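You operate a simulated robot arm through the tools that you are given. There is no shell and no other tool. Be economical: measure what you need, move in short steps, check, and stop when the job is done.

You are at the controls of a simulated robot arm. One attempt, no reset.

TASK
Stop green polisher and dust fan, shut both gates, push the stop knob in.
Fine: switch the arm lamp off too; stop the fan before the gates.

Only the result counts: the job must be done as asked and must still hold three seconds after the hand-in. Knocking over, shifting, dropping, spilling or breaking anything else fails it.

THE ROBOT
A 7-joint arm with a two-finger parallel gripper, fixed in place. Base frame: the origin is at the foot of the arm, x ahead of it, y to its left, z up. Units: mm, rad, N and s.
Its first joint turns from -2.897 to 2.897 rad. Payload 4.4 kg.
Tool frame: the origin (TCP) lies between the finger pads and is the grasp point; the fingertips stand 23 mm ahead of it; z points along the fingers, y is the line along which they close. The gripper opens to 94 mm. The fingers are 38 mm wide and 10 mm thick; the gripper's body (54 by 96 mm) begins 39 mm behind the TCP.
Orientation is that of the tool frame in the base frame, as a unit quaternion [x, y, z, w]. With the fingers straight down and closing along the base's y, the tool's x points along the base's -x, its y along +y and its z along -z.

THE INTERFACE
- The arm moves only by the tool send_rows. Its argument "series" is a list of rows, each a list of 7 numbers: the shift along the tool's x, y, z in mm, then the turn, a rotation vector about the tool's x, y, z in rad, then the gripper command, from -1 (shut) to 1 (fully open), values between in proportion. In form: [[dx, dy, dz, wx, wy, wz, grip], ...]. A call has 1 to 8 rows; each row shifts and turns the commanded pose from where the row before left it, along the tool's axes as they then stand. A row lasts 0.2 s, in which the tool goes at most 50 mm and 0.15 rad; a call with a longer step from one row to the next is refused whole, and so is a gripper value outside its range. Where a pose cannot be reached the arm comes as near as it can. A force on the tool above 90 N (or 10 N above the force at the start of the call, whichever is more), or a blocked arm, ends the call early, and 0.2 s more pass. Each finger travels about 72 mm/s and halts on what it meets, pressing with about 36 N; the grip force reading is that of the motor and also rises with nothing between the fingers. The clock runs only during rows and for 0.2 s after the last one: add rows that do not move to give the fingers time. The reply holds the time, the measured pose of the TCP, the force on the tool along the base axes, the opening and the grip force, in the units named above and with some noise.
- Cameras (640 x 400 px; columns grow to the right, rows downward): "scene" is fixed at [219.6, 650, 1282.6]; the picture's right is [-0.40, -0.92, 0.00], its down [-0.33, 0.15, -0.93] and it looks along [0.85, -0.37, -0.37] (base axes); focal length 233 px, centre (320, 200). "wrist" rides on the gripper at [86, 16, -75] in the tool frame; the picture's right is [-0.18, 0.98, 0.00], its down [-0.58, -0.11, -0.81] and it looks along [-0.79, -0.15, 0.59] (tool axes); focal length 243 px, centre (320, 200). There is no depth. A picture from a camera that has moved, and an enlarged one, comes with that camera's place and axes in the base frame and with its lens.
- snapshot(camera): a new picture of that camera. It takes no simulated time.
- close_up(camera, box): a new picture of the part [left, top, right, bottom] of that camera's present view, enlarged. It takes no simulated time.
- sign_off(): hands the job in; it is judged then, once.

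Go step by step. Nothing tells you positions but the pictures and the camera data: compare them with the known pose of the tool, close in by small moves and look again before you grip or let go. The budget is 120 turns and 64 pictures, counting those below and the enlarged ones. Unless the task says otherwise, let go and move clear before handing in, and close with one line.

The tools are called by a JSON object that holds its "fn" and its "kwargs". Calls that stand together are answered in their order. send_rows: Moves the arm, as the interface text tells. Its arguments: {"type":"object","properties":{"series":{"type":"array","items":{"type":"array","items":{"type":"number"}}}},"required":["series"]} The other tools are called the same way: snapshot (camera) takes a picture; close_up (camera, box) takes an enlarged picture of a part of a camera's view; sign_off () hands the job in.

At the start:

```text
t: 0.0
eef_pos: [552.9, 214.8, 1209.1]
tool_rot: [0.001, 1.0, 0.0, 0.001]
wrist_force: [-0.6, 0.4, 0.0]
finger_gap: 94.1
finger_force: 0.2
```

scene: 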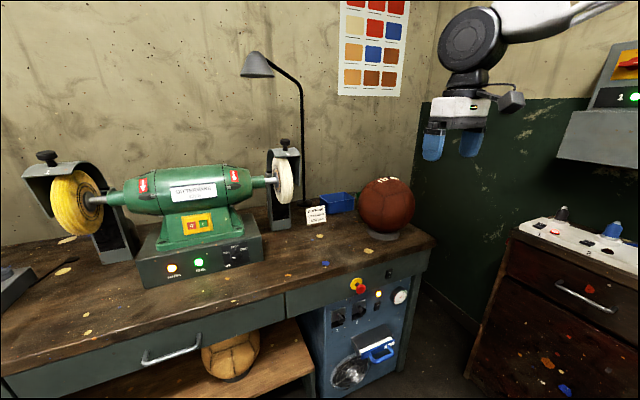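
wrist: 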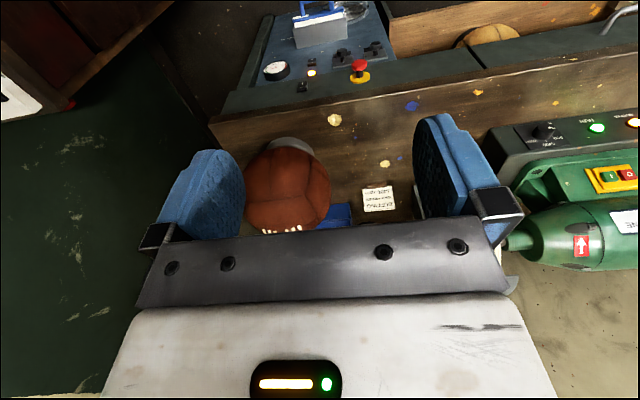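

I see a green polisher on the bench, a blue dust extractor below it, and panels at the right. I'll enlarge the relevant areas before moving.

{"fn": "close_up", "kwargs": {"camera": "scene", "box": [120, 140, 340, 290]}}

{"fn": "close_up", "kwargs": {"camera": "scene", "box": [300, 250, 440, 400]}}

{"fn": "close_up", "kwargs": {"camera": "scene", "box": [500, 30, 640, 270]}}

{"fn": "close_up", "kwargs": {"camera": "scene", "box": [0, 130, 140, 300]}}

{"fn": "close_up", "kwargs": {"camera": "wrist", "box": [220, 0, 640, 260]}}

```text
2.67 times, centred on (230, 215) of scene
camera zoom: at [219.6, 650.0, 1282.6], right [-0.4, -0.92, 0.0], down [-0.33, 0.15, -0.93], along [0.85, -0.37, -0.37], focal length 622 px, centre (560, 160)
```

zoom: 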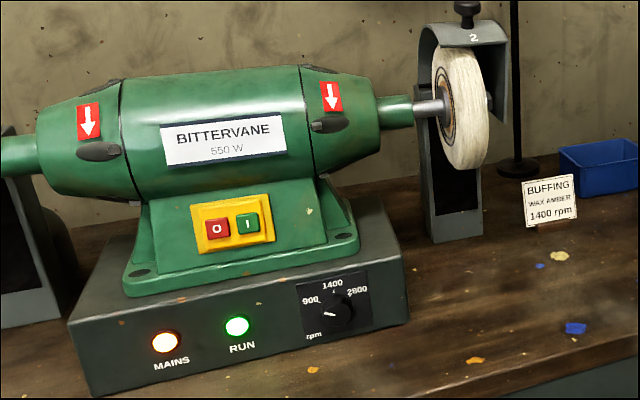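

```text
2.67 times, centred on (370, 325) of scene
camera zoom: at [219.6, 650.0, 1282.6], right [-0.4, -0.92, 0.0], down [-0.33, 0.15, -0.93], along [0.85, -0.37, -0.37], focal length 622 px, centre (187, -133)
```

zoom: 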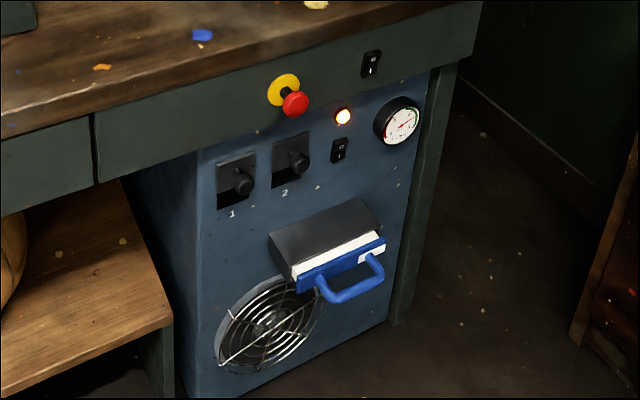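

```text
1.67 times, centred on (570, 150) of scene
camera zoom: at [219.6, 650.0, 1282.6], right [-0.4, -0.92, 0.0], down [-0.33, 0.15, -0.93], along [0.85, -0.37, -0.37], focal length 389 px, centre (-97, 283)
```

zoom: 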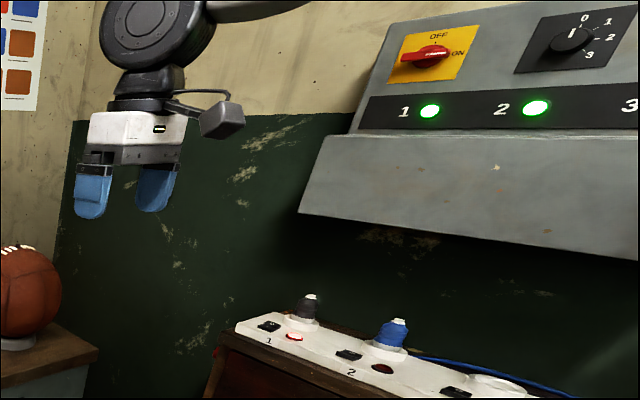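

```text
2.35 times, centred on (70, 215) of scene
camera zoom: at [219.6, 650.0, 1282.6], right [-0.4, -0.92, 0.0], down [-0.33, 0.15, -0.93], along [0.85, -0.37, -0.37], focal length 549 px, centre (908, 165)
```

zoom: 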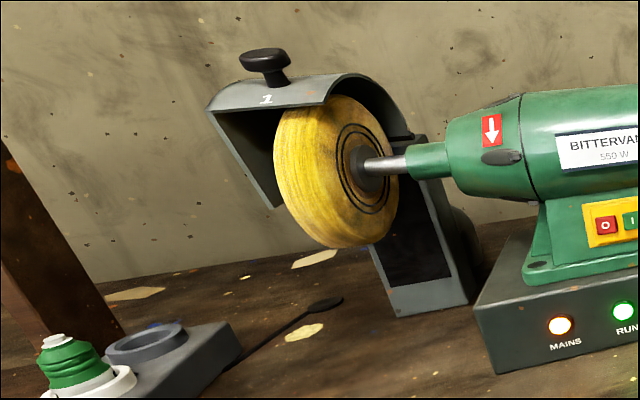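

```text
1.52 times, centred on (430, 130) of wrist
camera zoom: at [466.5, 229.4, 1282.6], right [0.18, 0.98, 0.0], down [0.58, -0.11, 0.81], along [0.79, -0.15, -0.59], focal length 370 px, centre (152, 307)
```

zoom: 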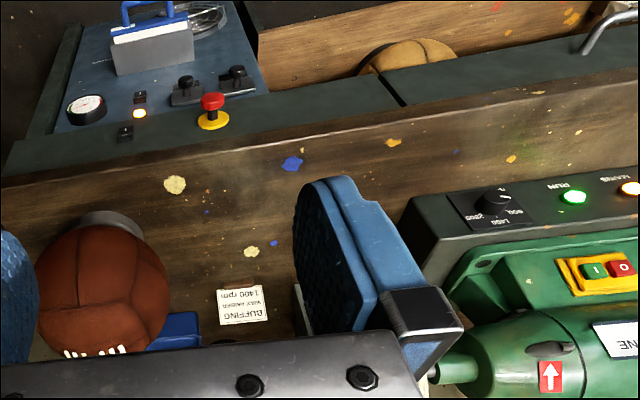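

The bench front faces the arm. The stop knob triangulates to about (740, 270, 708) and the red O button to about (919, 754, 963). I'll zoom in tightly on the switches and gates.

{"fn": "close_up", "kwargs": {"camera": "scene", "box": [340, 262, 412, 312]}}

{"fn": "close_up", "kwargs": {"camera": "wrist", "box": [240, 30, 400, 130]}}

{"fn": "close_up", "kwargs": {"camera": "scene", "box": [510, 190, 640, 265]}}

{"fn": "close_up", "kwargs": {"camera": "scene", "box": [230, 40, 320, 100]}}

```text
8.00 times, centred on (376, 287) of scene
camera zoom: at [219.6, 650.0, 1282.6], right [-0.4, -0.92, 0.0], down [-0.33, 0.15, -0.93], along [0.85, -0.37, -0.37], focal length 1866 px, centre (-128, -496)
```

zoom: 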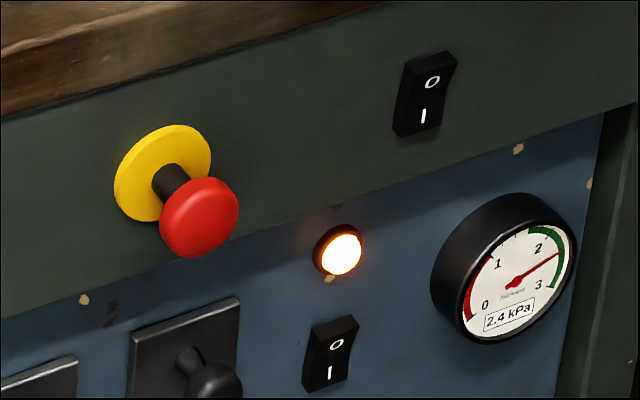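

```text
4.00 times, centred on (320, 80) of wrist
camera zoom: at [466.5, 229.4, 1282.6], right [0.18, 0.98, 0.0], down [0.58, -0.11, 0.81], along [0.79, -0.15, -0.59], focal length 970 px, centre (320, 680)
```

zoom: 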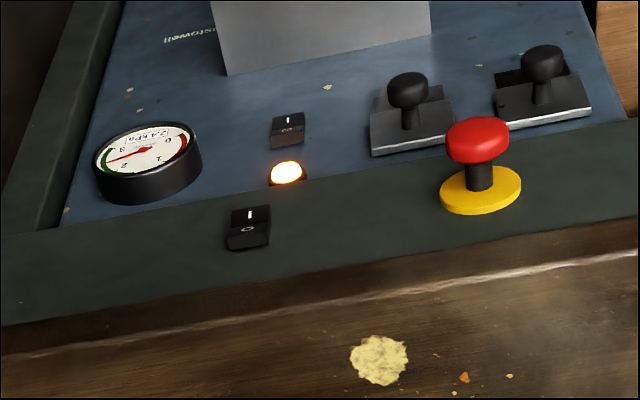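

```text
4.92 times, centred on (575, 228) of scene
camera zoom: at [219.6, 650.0, 1282.6], right [-0.4, -0.92, 0.0], down [-0.33, 0.15, -0.93], along [0.85, -0.37, -0.37], focal length 1148 px, centre (-935, 65)
```

zoom: 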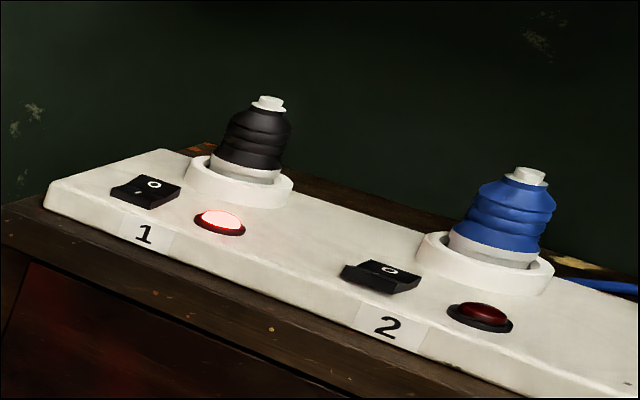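

```text
6.67 times, centred on (275, 70) of scene
camera zoom: at [219.6, 650.0, 1282.6], right [-0.4, -0.92, 0.0], down [-0.33, 0.15, -0.93], along [0.85, -0.37, -0.37], focal length 1555 px, centre (620, 1067)
```

zoom: 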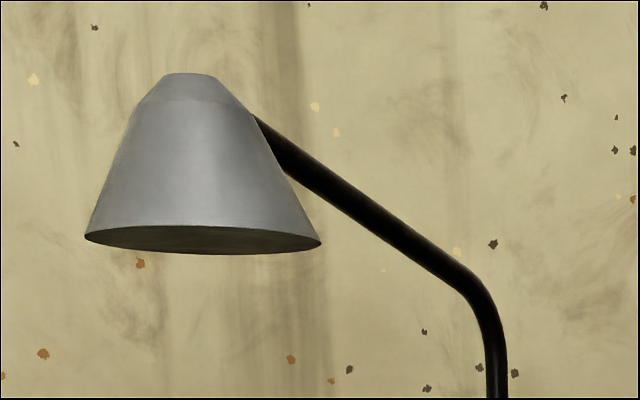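

The fan rocker, the apron rocker and the two gate slides sit on the front, facing the arm. I'll lower the hand in front of the bench to view them more squarely.

{"fn": "send_rows", "kwargs": {"series": [[16.6, 4.4, 44.9, 0, 0, 0, 1], [16.6, 4.4, 44.9, 0, 0, 0, 1], [16.6, 4.4, 44.9, 0, 0, 0, 1], [16.6, 4.4, 44.9, 0, 0, 0, 1], [16.6, 4.4, 44.9, 0, 0, 0, 1], [16.6, 4.4, 44.9, 0, 0, 0, 1], [16.6, 4.4, 44.9, 0, 0, 0, 1], [16.6, 4.4, 44.9, 0, 0, 0, 1]]}}

{"fn": "snapshot", "kwargs": {"camera": "wrist"}}

```text
t: 1.8
eef_pos: [419.6, 250.6, 849.4]
tool_rot: [-0.001, 1.0, 0.0, 0.001]
wrist_force: [-1.1, -0.9, -0.3]
finger_gap: 94.1
finger_force: 0.1
```

```text
52 pictures are left
camera wrist: at [334.5, 266.1, 923.0], right [0.18, 0.98, 0.0], down [0.58, -0.11, 0.81], along [0.79, -0.15, -0.59], focal length 243 px, centre (320, 200)
```

wrist: 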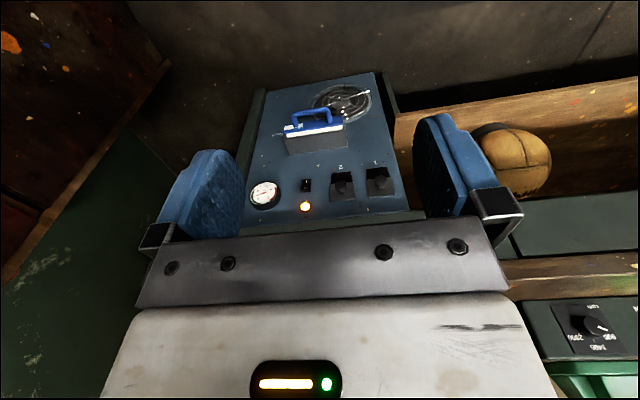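

{"fn": "close_up", "kwargs": {"camera": "wrist", "box": [240, 135, 416, 245]}}

```text
3.64 times, centred on (328, 190) of wrist
camera zoom: at [334.5, 266.1, 923.0], right [0.18, 0.98, 0.0], down [0.58, -0.11, 0.81], along [0.79, -0.15, -0.59], focal length 882 px, centre (291, 236)
```

zoom: 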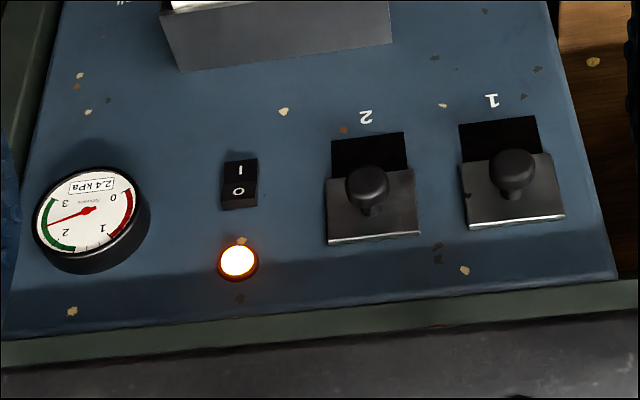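

The gates are plates raised above dark openings, so shutting them means pushing their knobs down. I'll pitch the hand forward, which is also the pressing pose, and check the lamp with the wrist camera.

{"fn": "send_rows", "kwargs": {"series": [[0, 0, 0, 0, -0.15, 0, -1], [0, 0, 0, 0, -0.15, 0, -1], [0, 0, 0, 0, -0.15, 0, -1], [0, 0, 0, 0, -0.15, 0, -1], [0, 0, 0, 0, -0.15, 0, -1], [0, 0, 0, 0, -0.15, 0, -1]]}}

{"fn": "snapshot", "kwargs": {"camera": "wrist"}}

```text
t: 3.2
eef_pos: [388.8, 219.7, 712.8]
tool_rot: [-0.046, 0.938, -0.094, 0.332]
wrist_force: [0.7, 0.3, 1.3]
finger_gap: 0.0
finger_force: 36.4
```

```text
50 pictures are left
camera wrist: at [274.9, 233.3, 713.3], right [0.12, 0.99, -0.09], down [-0.06, 0.1, 0.99], along [0.99, -0.11, 0.07], focal length 243 px, centre (320, 200)
```

wrist: 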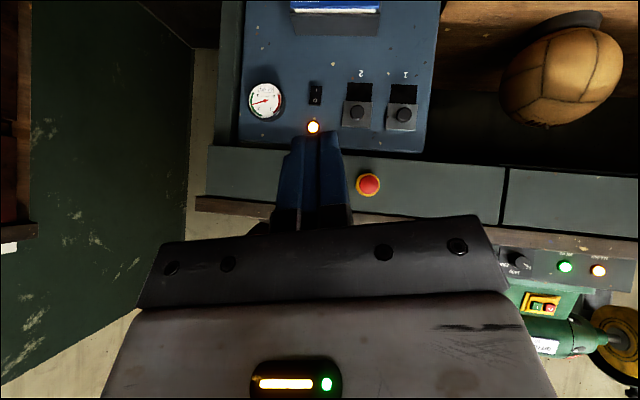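

The arm couldn't fully reach that pose this close in: it sagged and twisted. I'll move forward and out, where the pitch should be reachable.

{"fn": "send_rows", "kwargs": {"series": [[-3.8, -8.3, 39.5, 0, 0, 0, -1], [-3.8, -8.3, 39.5, 0, 0, 0, -1], [-3.8, -8.3, 39.5, 0, 0, 0, -1], [-3.8, -8.3, 39.5, 0, 0, 0, -1], [-3.8, -8.3, 39.5, 0, 0, 0, -1], [0, 0, 0, 0, 0, 0, -1]]}}

{"fn": "snapshot", "kwargs": {"camera": "scene"}}

```text
t: 4.6
eef_pos: [587.4, 207.8, 741.9]
tool_rot: [0.001, 0.901, 0.0, 0.435]
wrist_force: [0.2, -0.6, -0.3]
finger_gap: 0.1
finger_force: 36.2
```

```text
49 pictures are left
```

scene: 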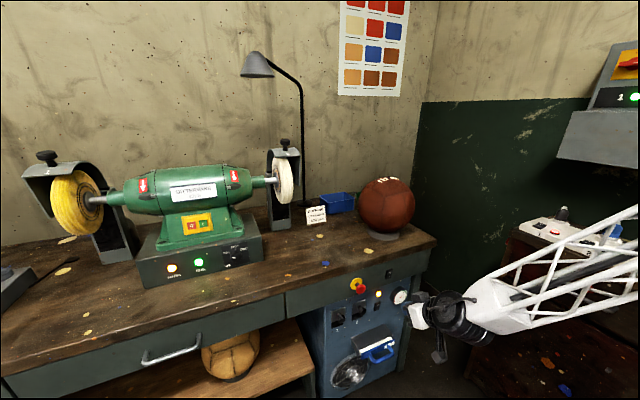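

The pose is now exact and commands are absolute. I'll take the polisher first, rising and moving left with clearance.

{"fn": "send_rows", "kwargs": {"series": [[-34.8, 33.8, -9.7, 0, 0, 0, -1], [-34.8, 33.8, -9.7, 0, 0, 0, -1], [-34.8, 33.8, -9.7, 0, 0, 0, -1], [-34.8, 33.8, -9.7, 0, 0, 0, -1], [-34.8, 33.8, -9.7, 0, 0, 0, -1], [-34.8, 33.8, -9.7, 0, 0, 0, -1], [-34.8, 33.8, -9.7, 0, 0, 0, -1], [-34.8, 33.8, -9.7, 0, 0, 0, -1]]}}

{"fn": "send_rows", "kwargs": {"series": [[0, 0, 0, -0.0975, 0, -0.0775, -1], [0, 0, 0, -0.0975, 0, -0.0775, -1], [0, 0, 0, -0.0975, 0, -0.0775, -1], [0, 0, 0, -0.0975, 0, -0.0775, -1], [0, 0, 0, 0, -0.12, 0, -1], [0, 0, 0, 0, -0.12, 0, -1]]}}

{"fn": "snapshot", "kwargs": {"camera": "wrist"}}

{"fn": "snapshot", "kwargs": {"camera": "scene"}}

```text
t: 6.4
eef_pos: [699.8, 478.5, 1008.4]
tool_rot: [0.0, 0.901, 0.0, 0.435]
wrist_force: [-0.4, 0.0, -1.2]
finger_gap: 0.0
finger_force: 36.2
```

```text
t: 7.8
eef_pos: [699.5, 477.8, 1006.0]
tool_rot: [-0.206, 0.826, 0.127, 0.508]
wrist_force: [0.2, 0.0, -0.1]
finger_gap: 0.3
finger_force: 36.3
```

```text
48 pictures are left
camera wrist: at [599.2, 440.8, 961.7], right [-0.39, 0.91, 0.17], down [-0.35, -0.31, 0.88], along [0.85, 0.29, 0.44], focal length 243 px, centre (320, 200)
```

wrist: 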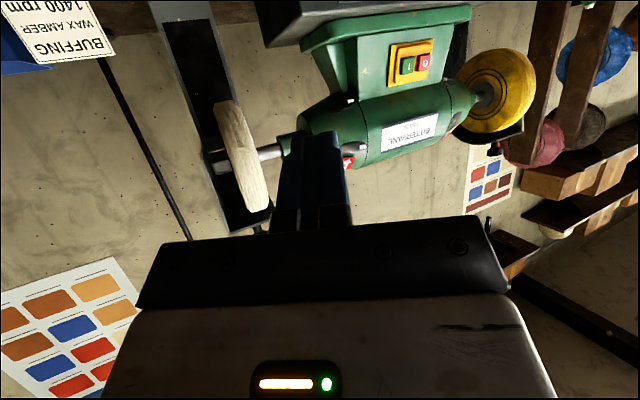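

```text
47 pictures are left
```

scene: 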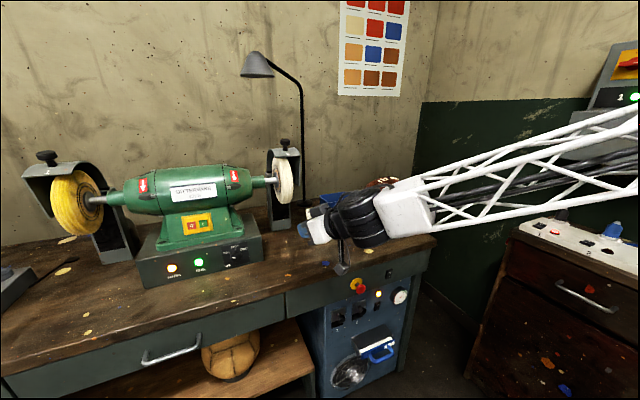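

The polisher's red O button triangulates consistently to about (925, 755, 962). I'll move to a standoff in front of it.

{"fn": "send_rows", "kwargs": {"series": [[-12, 27.6, 36.2, 0, 0, 0, -1], [-12, 27.6, 36.2, 0, 0, 0, -1], [-12, 27.6, 36.2, 0, 0, 0, -1], [-12, 27.6, 36.2, 0, 0, 0, -1], [-12, 27.6, 36.2, 0, 0, 0, -1], [0, 0, 0, 0, 0, 0, -1]]}}

{"fn": "snapshot", "kwargs": {"camera": "wrist"}}

{"fn": "close_up", "kwargs": {"camera": "scene", "box": [130, 150, 330, 275]}}

```text
t: 9.2
eef_pos: [799.8, 689.5, 986.0]
tool_rot: [-0.208, 0.815, 0.134, 0.524]
wrist_force: [-1.2, 1.0, -0.4]
finger_gap: 0.0
finger_force: 36.3
```

```text
46 pictures are left
camera wrist: at [701.3, 653.4, 938.8], right [-0.4, 0.9, 0.17], down [-0.38, -0.33, 0.86], along [0.83, 0.28, 0.47], focal length 243 px, centre (320, 200)
```

wrist: 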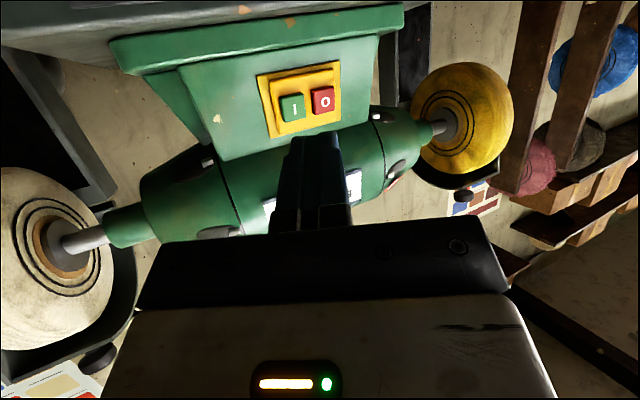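

```text
3.20 times, centred on (230, 212) of scene
camera zoom: at [219.6, 650.0, 1282.6], right [-0.4, -0.92, 0.0], down [-0.33, 0.15, -0.93], along [0.85, -0.37, -0.37], focal length 746 px, centre (608, 160)
```

zoom: 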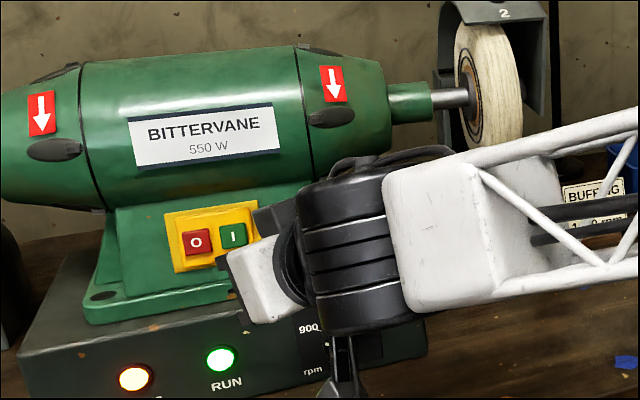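

Everything is reachable. I'll close to about 30 mm in front of the O button and check the alignment.

{"fn": "send_rows", "kwargs": {"series": [[-7.1, 4.9, 31, 0, 0, 0, -1], [-7.1, 4.9, 31, 0, 0, 0, -1], [-7.1, 4.9, 31, 0, 0, 0, -1], [0, 0, 0, 0, 0, 0, -1]]}}

{"fn": "close_up", "kwargs": {"camera": "wrist", "box": [200, 30, 440, 180]}}

{"fn": "close_up", "kwargs": {"camera": "scene", "box": [150, 190, 260, 260]}}

```text
t: 10.2
eef_pos: [875.2, 746.9, 966.8]
tool_rot: [-0.207, 0.815, 0.133, 0.524]
wrist_force: [-0.6, -0.5, 0.0]
finger_gap: 0.0
finger_force: 36.1
```

```text
2.67 times, centred on (320, 105) of wrist
camera zoom: at [777.5, 710.4, 918.7], right [-0.4, 0.9, 0.17], down [-0.38, -0.33, 0.86], along [0.83, 0.28, 0.47], focal length 647 px, centre (320, 453)
```

zoom: 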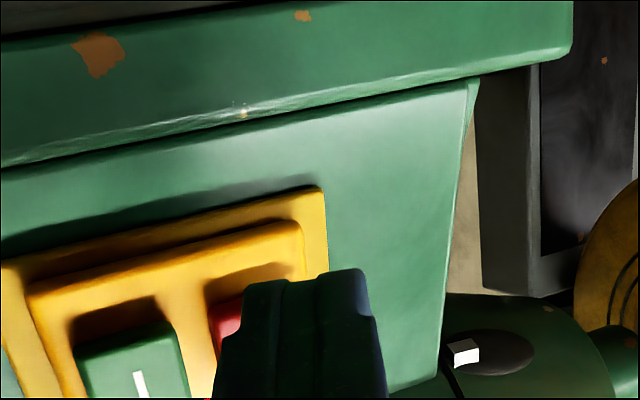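

```text
5.71 times, centred on (205, 225) of scene
camera zoom: at [219.6, 650.0, 1282.6], right [-0.4, -0.92, 0.0], down [-0.33, 0.15, -0.93], along [0.85, -0.37, -0.37], focal length 1333 px, centre (977, 57)
```

zoom: 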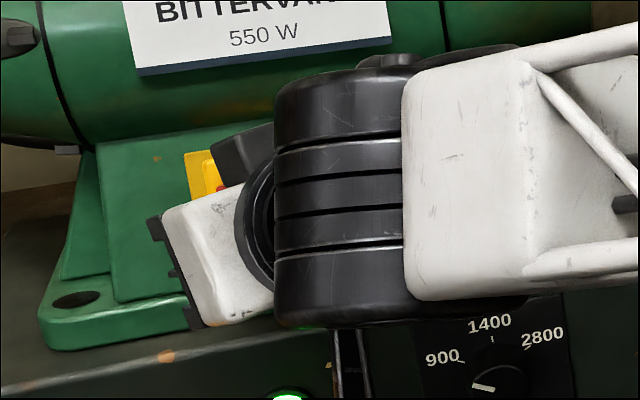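

The tip is roughly in line; I need about 6 mm higher and a touch to the right. I'll advance along +x in small steps until contact.

{"fn": "send_rows", "kwargs": {"series": [[-6.5, -6.6, 6.9, 0, 0, 0, -1], [-6.5, -6.5, 6.9, 0, 0, 0, -1], [-1.84, -2.4, 4, 0, 0, 0, -1], [-1.84, -2.4, 4, 0, 0, 0, -1]]}}

{"fn": "close_up", "kwargs": {"camera": "wrist", "box": [200, 30, 440, 180]}}

```text
t: 11.0
eef_pos: [898.7, 746.3, 973.2]
tool_rot: [-0.207, 0.816, 0.133, 0.523]
wrist_force: [-62.9, -42.7, 13.7]
finger_gap: 0.0
finger_force: 35.8
stopped in row 4: the force on the tool passed its limit (the readings are from after the stop); the commanded pose is now the measured one
```

```text
2.67 times, centred on (320, 105) of wrist
camera zoom: at [799.8, 709.2, 925.2], right [-0.4, 0.9, 0.17], down [-0.38, -0.33, 0.87], along [0.83, 0.28, 0.47], focal length 647 px, centre (320, 453)
```

zoom: 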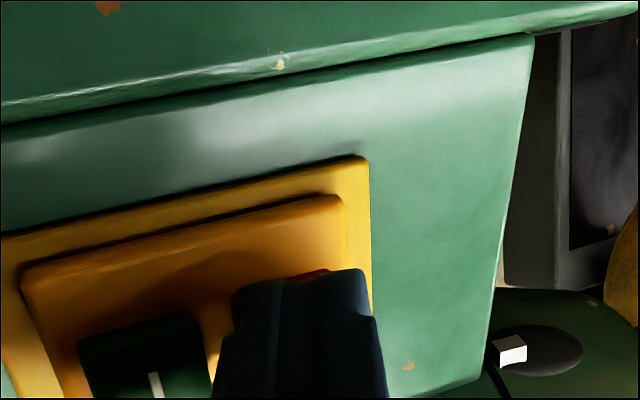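

Firm contact on the red button. I'll back off a little and check the RUN lamp.

{"fn": "send_rows", "kwargs": {"series": [[0, 0, -20, 0, 0, 0, -1], [0, 0, -40, 0, 0, 0, -1], [0, 0, -40, 0, 0, 0, -1], [0, 0, 0, 0, 0, 0, -1]]}}

{"fn": "close_up", "kwargs": {"camera": "scene", "box": [120, 160, 310, 290]}}

```text
t: 12.0
eef_pos: [820.5, 701.7, 1014.5]
tool_rot: [-0.208, 0.816, 0.133, 0.522]
wrist_force: [-0.3, 0.3, 0.5]
finger_gap: 0.1
finger_force: 36.0
```

```text
3.08 times, centred on (215, 225) of scene
camera zoom: at [219.6, 650.0, 1282.6], right [-0.4, -0.92, 0.0], down [-0.33, 0.15, -0.93], along [0.85, -0.37, -0.37], focal length 718 px, centre (643, 123)
```

zoom: 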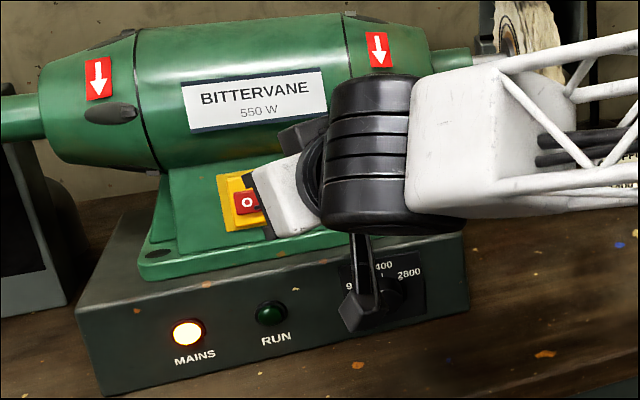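

The RUN lamp is out and the polisher has stopped. I'll back off and yaw left for a moment so the wrist camera sees up into the lamp shade.

{"fn": "send_rows", "kwargs": {"series": [[0, 0, -45, 0, 0, 0, -1], [0, 0, -45, 0, 0, 0, -1], [0, 0, -45, 0, 0, 0, -1], [0, 0, 0, -0.1274, 0, -0.058, -1], [0, 0, 0, -0.1274, 0, -0.058, -1], [0, 0, 0, -0.1274, 0, -0.058, -1], [0, 0, 0, -0.1274, 0, -0.058, -1], [0, 0, 0, -0.1274, 0, -0.058, -1]]}}

{"fn": "snapshot", "kwargs": {"camera": "wrist"}}

```text
t: 13.8
eef_pos: [711.8, 643.0, 1070.1]
tool_rot: [-0.474, 0.695, 0.306, 0.445]
wrist_force: [0.3, -0.4, 0.5]
finger_gap: 0.0
finger_force: 36.1
```

```text
40 pictures are left
camera wrist: at [659.5, 551.6, 1022.8], right [-0.89, 0.43, 0.17], down [-0.07, -0.5, 0.86], along [0.45, 0.76, 0.47], focal length 243 px, centre (320, 200)
```

wrist: 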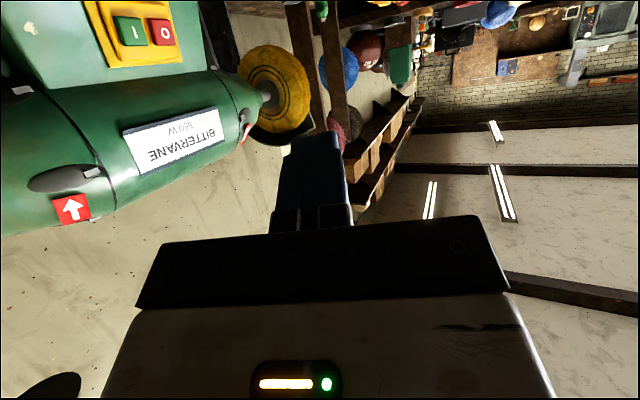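

{"fn": "close_up", "kwargs": {"camera": "wrist", "box": [0, 320, 128, 400]}}

{"fn": "close_up", "kwargs": {"camera": "scene", "box": [480, 20, 640, 120]}}

```text
5.00 times, centred on (64, 360) of wrist
camera zoom: at [659.5, 551.6, 1022.8], right [-0.89, 0.43, 0.17], down [-0.07, -0.5, 0.86], along [0.45, 0.76, 0.47], focal length 1213 px, centre (1600, -600)
```

zoom: 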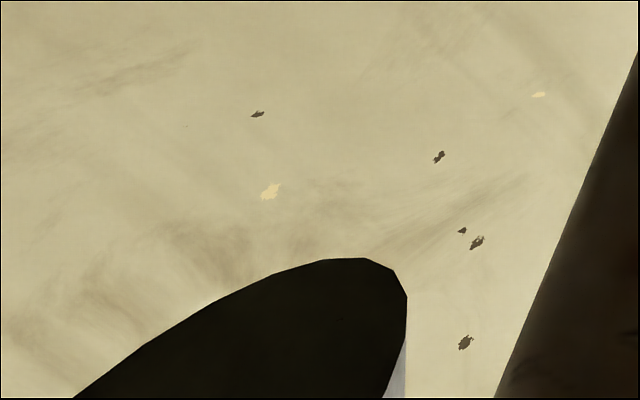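

```text
4.00 times, centred on (560, 70) of scene
camera zoom: at [219.6, 650.0, 1282.6], right [-0.4, -0.92, 0.0], down [-0.33, 0.15, -0.93], along [0.85, -0.37, -0.37], focal length 933 px, centre (-640, 720)
```

zoom: 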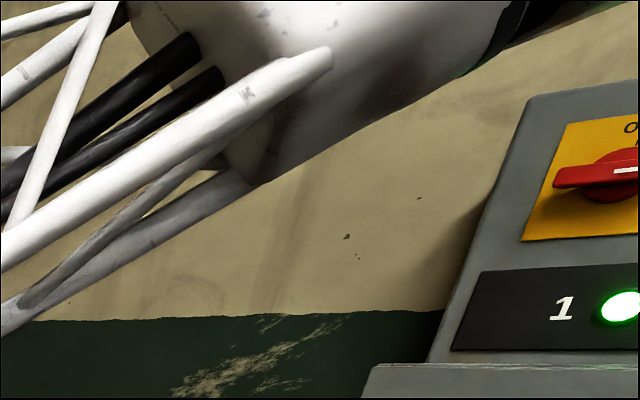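

The shade interior looks dark. I'll go back to the bench front to study both rockers closely: first undo the yaw, then move out and down.

{"fn": "send_rows", "kwargs": {"series": [[0, 0, -20, 0.1274, 0, 0.058, -1], [0, 0, -20, 0.1274, 0, 0.058, -1], [0, 0, -20, 0.1274, 0, 0.058, -1], [0, 0, -20, 0.1274, 0, 0.058, -1], [0, 0, -20, 0.1274, 0, 0.058, -1], [0, 0, 0, 0.115, 0, 0.0524, -1], [0, 0, 0, 0.115, 0, 0.0524, -1], [0, 0, 0, 0.115, 0, 0.0524, -1]]}}

{"fn": "send_rows", "kwargs": {"series": [[0, 0, 0, 0.09, 0, 0.041, -1], [0, 0, 0, 0, 0.12, 0, -1], [0, 0, 0, 0, 0.12, 0, -1]]}}

```text
t: 15.6
eef_pos: [675.2, 595.1, 1114.3]
tool_rot: [-0.117, 0.829, 0.092, 0.539]
wrist_force: [-0.1, 0.0, -0.9]
finger_gap: 0.0
finger_force: 36.1
out of reach, approached as far as the arm can: row 4, 5
```

```text
t: 16.4
eef_pos: [675.9, 595.9, 1115.1]
tool_rot: [-0.084, 0.893, 0.056, 0.438]
wrist_force: [0.5, 0.4, 0.6]
finger_gap: 0.0
finger_force: 36.0
```

{"fn": "send_rows", "kwargs": {"series": [[0, 0, 0, 0.073, 0, 0.058, -1], [0, 0, 0, 0.073, 0, 0.058, -1], [28, -34.3, 13.5, 0, 0, 0, -1], [28, -34.3, 13.5, 0, 0, 0, -1], [28, -34.3, 13.5, 0, 0, 0, -1], [28, -34.3, 13.5, 0, 0, 0, -1], [28, -34.3, 13.5, 0, 0, 0, -1], [28, -34.3, 13.5, 0, 0, 0, -1]]}}

{"fn": "send_rows", "kwargs": {"series": [[28, -34.3, 13.5, 0, 0, 0, -1], [28, -34.3, 13.5, 0, 0, 0, -1], [28, -34.3, 13.5, 0, 0, 0, -1], [28, -34.3, 13.5, 0, 0, 0, -1], [28, -34.3, 13.5, 0, 0, 0, -1], [28, -34.3, 13.5, 0, 0, 0, -1], [28, -34.3, 13.5, 0, 0, 0, -1], [0, 0, 0, 0, 0, 0, -1]]}}

{"fn": "snapshot", "kwargs": {"camera": "wrist"}}

```text
t: 18.2
eef_pos: [640.4, 396.0, 925.9]
tool_rot: [0.001, 0.898, 0.016, 0.44]
wrist_force: [0.0, -0.2, 0.0]
finger_gap: 0.0
finger_force: 36.0
```

```text
t: 20.0
eef_pos: [596.9, 160.4, 707.1]
tool_rot: [0.001, 0.899, 0.017, 0.439]
wrist_force: [-0.2, -0.1, -0.5]
finger_gap: 0.0
finger_force: 35.9
```

```text
37 pictures are left
camera wrist: at [484.6, 174.9, 683.9], right [0.1, 0.98, 0.18], down [-0.28, -0.14, 0.95], along [0.96, -0.14, 0.26], focal length 243 px, centre (320, 200)
```

wrist: 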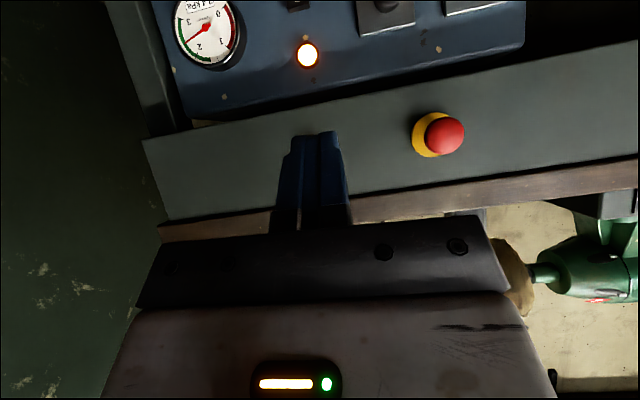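

{"fn": "send_rows", "kwargs": {"series": [[34, -45, 0, 0, 0, 0, -1], [34, -45, 0, 0, 0, 0, -1], [0, 0, 20, 0, 0, 0, -1], [0, 0, 0, 0, 0, 0, -1]]}}

{"fn": "close_up", "kwargs": {"camera": "wrist", "box": [320, 0, 560, 150]}}

```text
refused: row 1 steps farther than a row can; nothing moved
```

```text
2.67 times, centred on (440, 75) of wrist
camera zoom: at [484.6, 174.9, 683.9], right [0.1, 0.98, 0.18], down [-0.28, -0.14, 0.95], along [0.96, -0.14, 0.26], focal length 647 px, centre (0, 533)
```

zoom: 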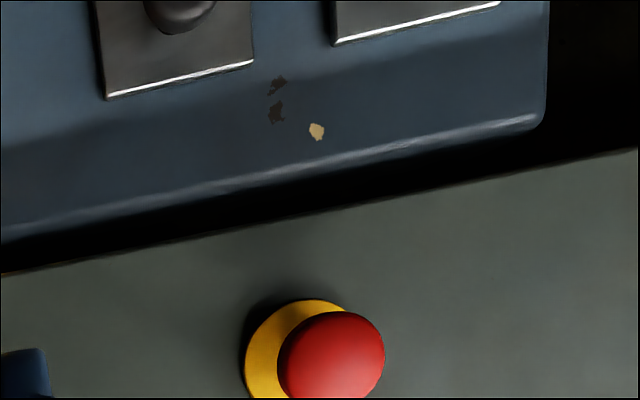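

{"fn": "send_rows", "kwargs": {"series": [[23, -30, 0, 0, 0, 0, -1], [23, -30, 0, 0, 0, 0, -1], [23, -30, 0, 0, 0, 0, -1], [0, 0, 20, 0, 0, 0, -1], [0, 0, 0, 0, 0, 0, -1]]}}

{"fn": "snapshot", "kwargs": {"camera": "wrist"}}

```text
t: 21.2
eef_pos: [570.3, 72.4, 636.3]
tool_rot: [0.001, 0.898, 0.017, 0.439]
wrist_force: [0.0, 0.0, -0.2]
finger_gap: 0.1
finger_force: 36.3
```

```text
35 pictures are left
camera wrist: at [458.6, 86.8, 614.3], right [0.1, 0.98, 0.18], down [-0.28, -0.14, 0.95], along [0.96, -0.14, 0.26], focal length 243 px, centre (320, 200)
```

wrist: 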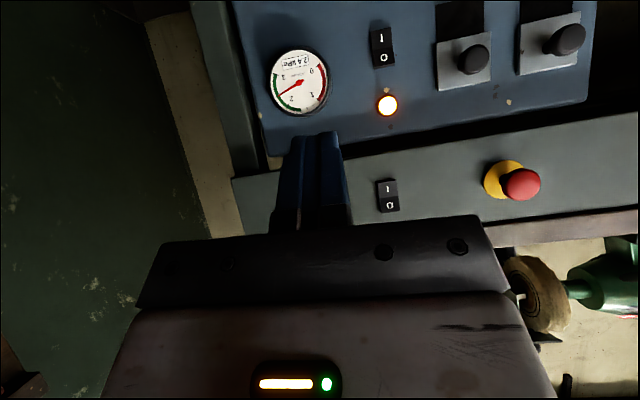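

{"fn": "close_up", "kwargs": {"camera": "wrist", "box": [340, 10, 500, 110]}}

{"fn": "close_up", "kwargs": {"camera": "wrist", "box": [350, 160, 430, 220]}}

```text
4.00 times, centred on (420, 60) of wrist
camera zoom: at [458.6, 86.8, 614.3], right [0.1, 0.98, 0.18], down [-0.28, -0.14, 0.95], along [0.96, -0.14, 0.26], focal length 970 px, centre (-80, 760)
```

zoom: 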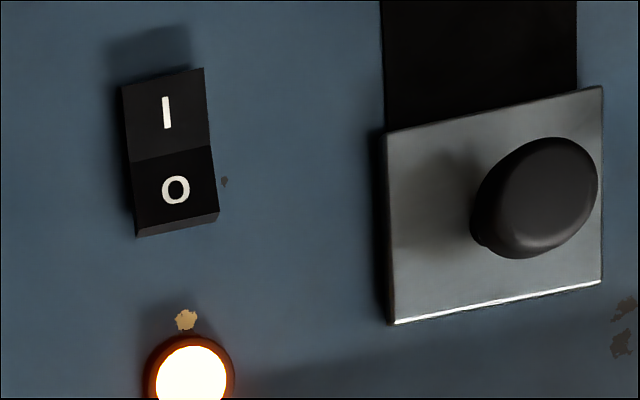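

```text
6.67 times, centred on (390, 190) of wrist
camera zoom: at [458.6, 86.8, 614.3], right [0.1, 0.98, 0.18], down [-0.28, -0.14, 0.95], along [0.96, -0.14, 0.26], focal length 1618 px, centre (-147, 267)
```

zoom: 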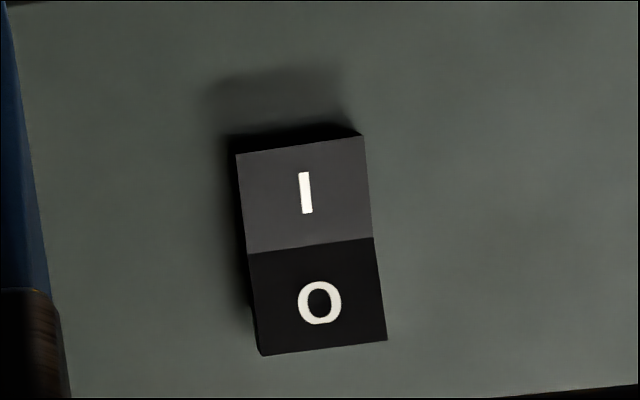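

{"fn": "close_up", "kwargs": {"camera": "scene", "box": [380, 266, 404, 281]}}

{"fn": "close_up", "kwargs": {"camera": "scene", "box": [369, 299, 393, 314]}}

```text
16.00 times, centred on (392, 274) of scene
camera zoom: at [219.6, 650.0, 1282.6], right [-0.4, -0.92, 0.0], down [-0.33, 0.15, -0.93], along [0.85, -0.37, -0.37], focal length 3731 px, centre (-832, -976)
```

zoom: 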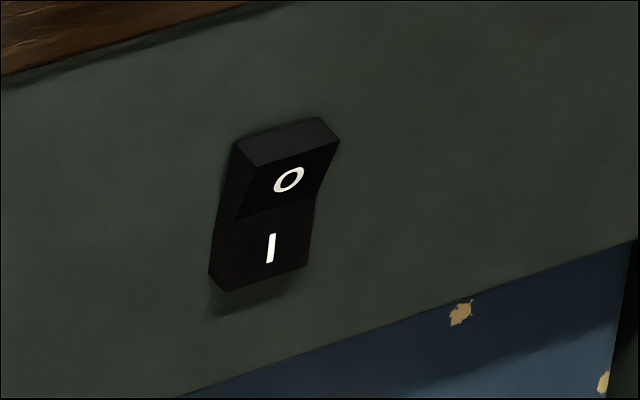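

```text
16.00 times, centred on (381, 306) of scene
camera zoom: at [219.6, 650.0, 1282.6], right [-0.4, -0.92, 0.0], down [-0.33, 0.15, -0.93], along [0.85, -0.37, -0.37], focal length 3731 px, centre (-656, -1504)
```

zoom: 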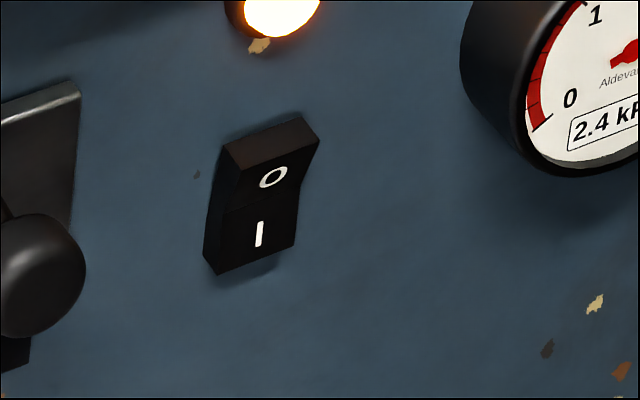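

Both rockers read ON, with the O end standing proud. Before I decide which switch serves the lamp, I'll look at the lamp base and the right-hand side.

{"fn": "close_up", "kwargs": {"camera": "scene", "box": [230, 40, 430, 250]}}

{"fn": "close_up", "kwargs": {"camera": "scene", "box": [540, 30, 640, 130]}}

```text
1.90 times, centred on (330, 145) of scene
camera zoom: at [219.6, 650.0, 1282.6], right [-0.4, -0.92, 0.0], down [-0.33, 0.15, -0.93], along [0.85, -0.37, -0.37], focal length 444 px, centre (301, 305)
```

zoom: 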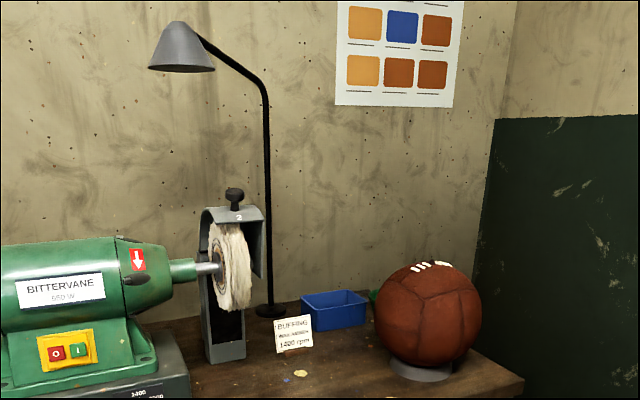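

```text
4.00 times, centred on (590, 80) of scene
camera zoom: at [219.6, 650.0, 1282.6], right [-0.4, -0.92, 0.0], down [-0.33, 0.15, -0.93], along [0.85, -0.37, -0.37], focal length 933 px, centre (-760, 680)
```

zoom: 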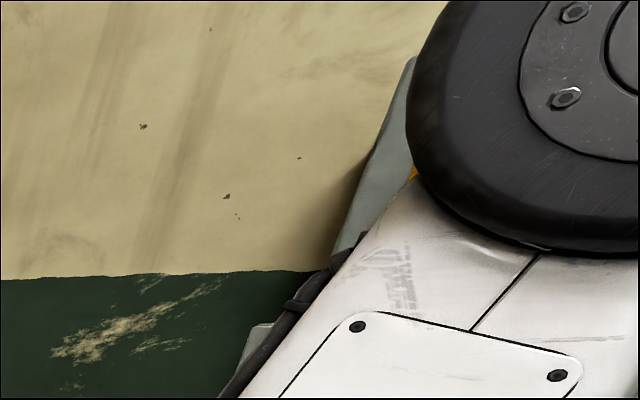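

Plan: fan rocker first. Its O half is near (784, 147, 543), and I'm approaching to a standoff.

{"fn": "send_rows", "kwargs": {"series": [[-5, 14, 35.5, 0, 0, 0, -1], [-5, 14, 35.5, 0, 0, 0, -1], [-5, 14, 35.5, 0, 0, 0, -1], [-5, 14, 35.5, 0, 0, 0, -1], [-5, 14, 35.5, 0, 0, 0, -1], [0, 0, 0, 0, 0, 0, -1]]}}

{"fn": "close_up", "kwargs": {"camera": "wrist", "box": [200, 30, 440, 180]}}

{"fn": "close_up", "kwargs": {"camera": "scene", "box": [340, 260, 436, 320]}}

```text
t: 22.6
eef_pos: [725.5, 147.0, 547.6]
tool_rot: [0.001, 0.899, 0.016, 0.439]
wrist_force: [-0.8, -0.4, -0.3]
finger_gap: 0.0
finger_force: 35.7
```

```text
2.67 times, centred on (320, 105) of wrist
camera zoom: at [613.1, 161.8, 526.3], right [0.1, 0.98, 0.18], down [-0.28, -0.14, 0.95], along [0.96, -0.14, 0.26], focal length 647 px, centre (320, 453)
```

zoom: 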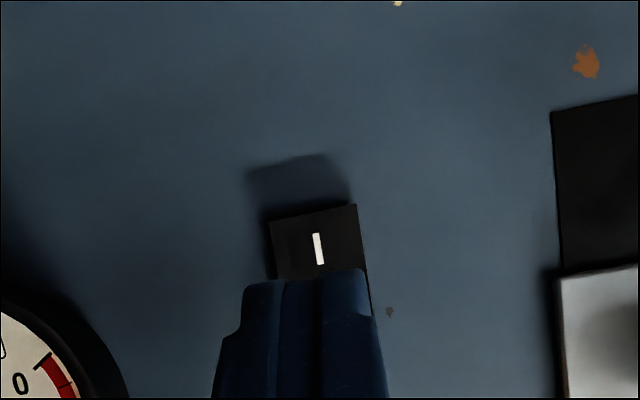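

```text
6.67 times, centred on (388, 290) of scene
camera zoom: at [219.6, 650.0, 1282.6], right [-0.4, -0.92, 0.0], down [-0.33, 0.15, -0.93], along [0.85, -0.37, -0.37], focal length 1555 px, centre (-133, -400)
```

zoom: 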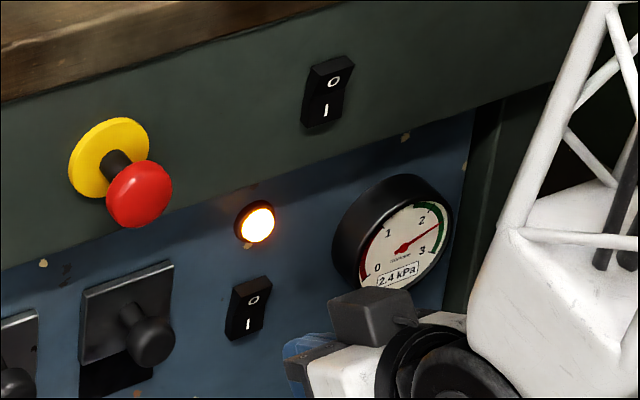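

Aligned over the O half. I'll advance along +x until contact.

{"fn": "send_rows", "kwargs": {"series": [[-13, -2.4, 21.5, 0, 0, 0, -1], [-3.1, 0, 3.94, 0, 0, 0, -1], [-3.1, 0, 3.94, 0, 0, 0, -1], [-3.1, 0, 3.94, 0, 0, 0, -1], [-2.5, 0, 3.1, 0, 0, 0, -1]]}}

{"fn": "close_up", "kwargs": {"camera": "scene", "box": [340, 260, 436, 320]}}

```text
t: 23.8
eef_pos: [763.0, 145.6, 542.7]
tool_rot: [0.0, 0.9, 0.016, 0.435]
wrist_force: [-14.7, 0.3, 8.0]
finger_gap: 0.0
finger_force: 36.1
stopped in row 5: the force on the tool passed its limit (the readings are from after the stop); the commanded pose is now the measured one
```

```text
6.67 times, centred on (388, 290) of scene
camera zoom: at [219.6, 650.0, 1282.6], right [-0.4, -0.92, 0.0], down [-0.33, 0.15, -0.93], along [0.85, -0.37, -0.37], focal length 1555 px, centre (-133, -400)
```

zoom: 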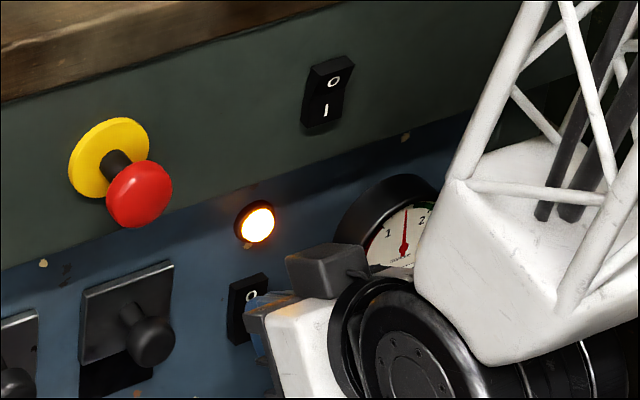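

The gauge is falling, so the fan seems to be off. I'll back away and confirm.

{"fn": "send_rows", "kwargs": {"series": [[0, 0, -40, 0, 0, 0, -1], [0, 0, -40, 0, 0, 0, -1], [0, 0, 0, 0, 0, 0, -1], [0, 0, 0, 0, 0, 0, -1]]}}

{"fn": "close_up", "kwargs": {"camera": "scene", "box": [325, 260, 421, 320]}}

{"fn": "snapshot", "kwargs": {"camera": "wrist"}}

```text
t: 24.8
eef_pos: [700.1, 143.1, 592.3]
tool_rot: [0.0, 0.9, 0.016, 0.435]
wrist_force: [-0.4, -0.2, 0.2]
finger_gap: 0.0
finger_force: 36.0
```

```text
6.67 times, centred on (373, 290) of scene
camera zoom: at [219.6, 650.0, 1282.6], right [-0.4, -0.92, 0.0], down [-0.33, 0.15, -0.93], along [0.85, -0.37, -0.37], focal length 1555 px, centre (-33, -400)
```

zoom: 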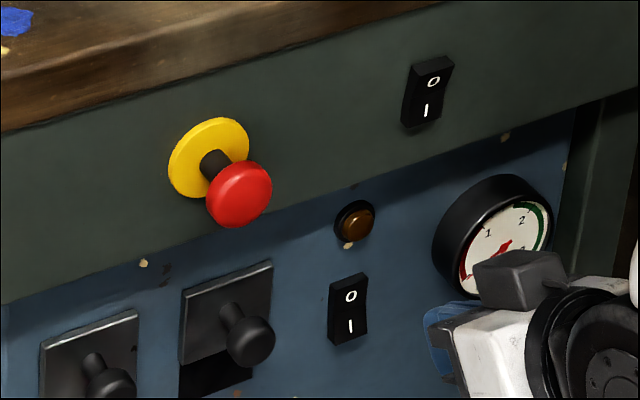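

```text
24 pictures are left
camera wrist: at [588.9, 157.7, 572.2], right [0.1, 0.98, 0.17], down [-0.27, -0.14, 0.95], along [0.96, -0.14, 0.25], focal length 243 px, centre (320, 200)
```

wrist: 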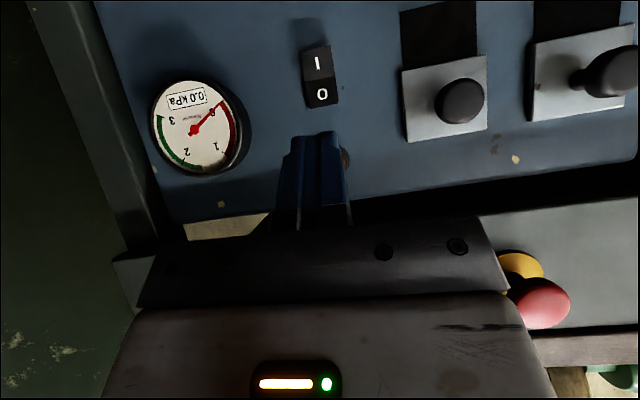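

The fan is off: gauge at 0.0 kPa, lamp out. Next is gate 2, whose knob is near (757, 232, 565); I'm moving above and in front of it.

{"fn": "send_rows", "kwargs": {"series": [[-8, 29.6, -2.4, 0, 0, 0, -1], [-8, 29.6, -2.4, 0, 0, 0, -1], [-8, 29.6, -2.4, 0, 0, 0, -1], [0, 0, 0, 0, 0, 0, -1]]}}

{"fn": "snapshot", "kwargs": {"camera": "wrist"}}

{"fn": "close_up", "kwargs": {"camera": "scene", "box": [310, 260, 422, 330]}}

```text
t: 25.8
eef_pos: [708.9, 232.9, 620.8]
tool_rot: [-0.001, 0.9, 0.017, 0.435]
wrist_force: [-1.1, -0.9, -0.3]
finger_gap: 0.3
finger_force: 35.9
```

```text
23 pictures are left
camera wrist: at [596.7, 246.5, 598.8], right [0.1, 0.98, 0.17], down [-0.27, -0.14, 0.95], along [0.96, -0.14, 0.25], focal length 243 px, centre (320, 200)
```

wrist: 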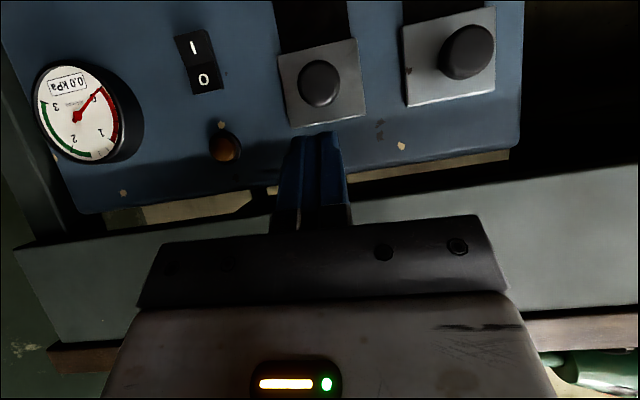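

```text
5.71 times, centred on (366, 295) of scene
camera zoom: at [219.6, 650.0, 1282.6], right [-0.4, -0.92, 0.0], down [-0.33, 0.15, -0.93], along [0.85, -0.37, -0.37], focal length 1333 px, centre (57, -343)
```

zoom: 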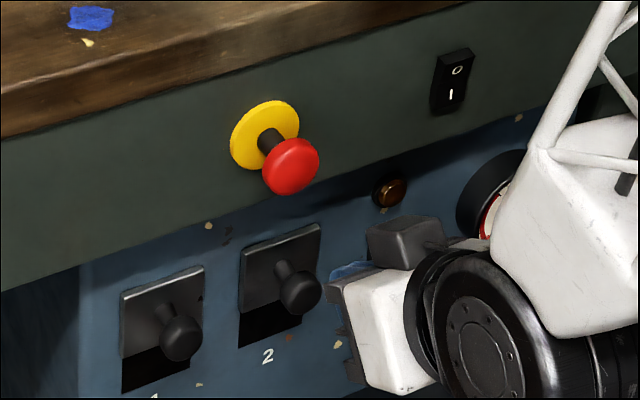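

With parallax from the two views, gate 2's knob is at about (770, 234, 566) and gate 1's at about (775, 328, 564). I'll go in above knob 2, then check.

{"fn": "send_rows", "kwargs": {"series": [[-13.8, 0.3, 23, 0, 0, 0, -1], [-13.8, 0.3, 23, 0, 0, 0, -1], [0, 0, 0, 0, 0, 0, -1]]}}

{"fn": "close_up", "kwargs": {"camera": "wrist", "box": [200, 30, 440, 180]}}

{"fn": "close_up", "kwargs": {"camera": "scene", "box": [318, 275, 398, 325]}}

```text
t: 26.6
eef_pos: [760.9, 233.0, 613.7]
tool_rot: [0.0, 0.9, 0.016, 0.435]
wrist_force: [0.3, -0.1, 0.3]
finger_gap: 0.0
finger_force: 36.0
```

```text
2.67 times, centred on (320, 105) of wrist
camera zoom: at [650.0, 247.5, 592.0], right [0.1, 0.98, 0.17], down [-0.27, -0.14, 0.95], along [0.96, -0.14, 0.25], focal length 647 px, centre (320, 453)
```

zoom: 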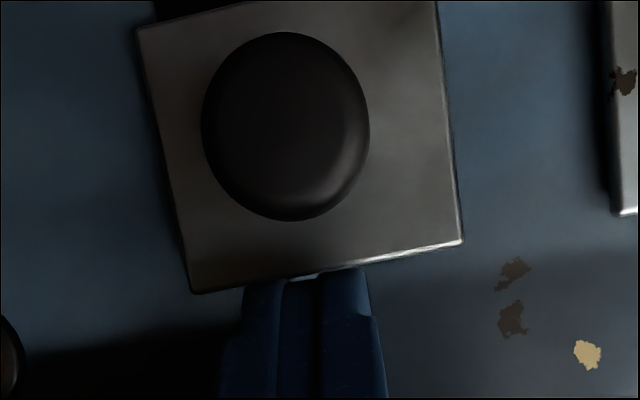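

```text
8.00 times, centred on (358, 300) of scene
camera zoom: at [219.6, 650.0, 1282.6], right [-0.4, -0.92, 0.0], down [-0.33, 0.15, -0.93], along [0.85, -0.37, -0.37], focal length 1866 px, centre (16, -600)
```

zoom: 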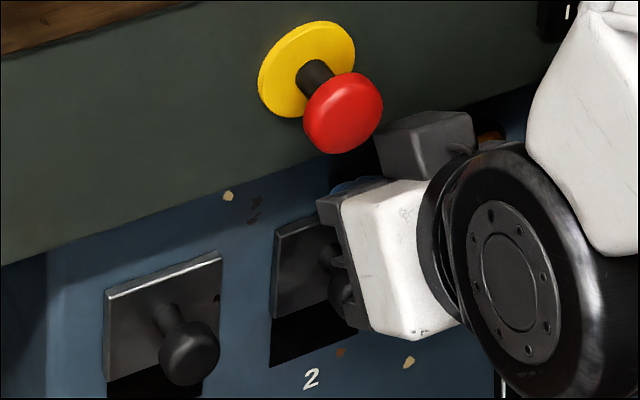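

The tip sits just above the knob's top. I'll push straight down.

{"fn": "send_rows", "kwargs": {"series": [[6.26, -0.2, 4.98, 0, 0, 0, -1], [6.26, -0.2, 4.98, 0, 0, 0, -1], [6.26, -0.2, 4.98, 0, 0, 0, -1], [6.26, -0.2, 4.98, 0, 0, 0, -1], [6.26, -0.2, 4.98, 0, 0, 0, -1], [6.26, -0.2, 4.98, 0, 0, 0, -1]]}}

{"fn": "close_up", "kwargs": {"camera": "wrist", "box": [160, 0, 480, 200]}}

```text
t: 28.0
eef_pos: [761.4, 232.9, 564.7]
tool_rot: [0.0, 0.9, 0.016, 0.436]
wrist_force: [-3.3, -0.9, 5.0]
finger_gap: 0.0
finger_force: 35.8
```

```text
2.00 times, centred on (320, 100) of wrist
camera zoom: at [650.5, 247.2, 542.9], right [0.1, 0.98, 0.17], down [-0.27, -0.14, 0.95], along [0.96, -0.14, 0.25], focal length 485 px, centre (320, 400)
```

zoom: 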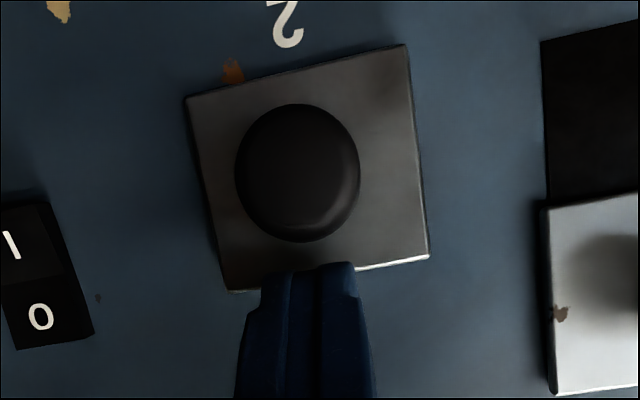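

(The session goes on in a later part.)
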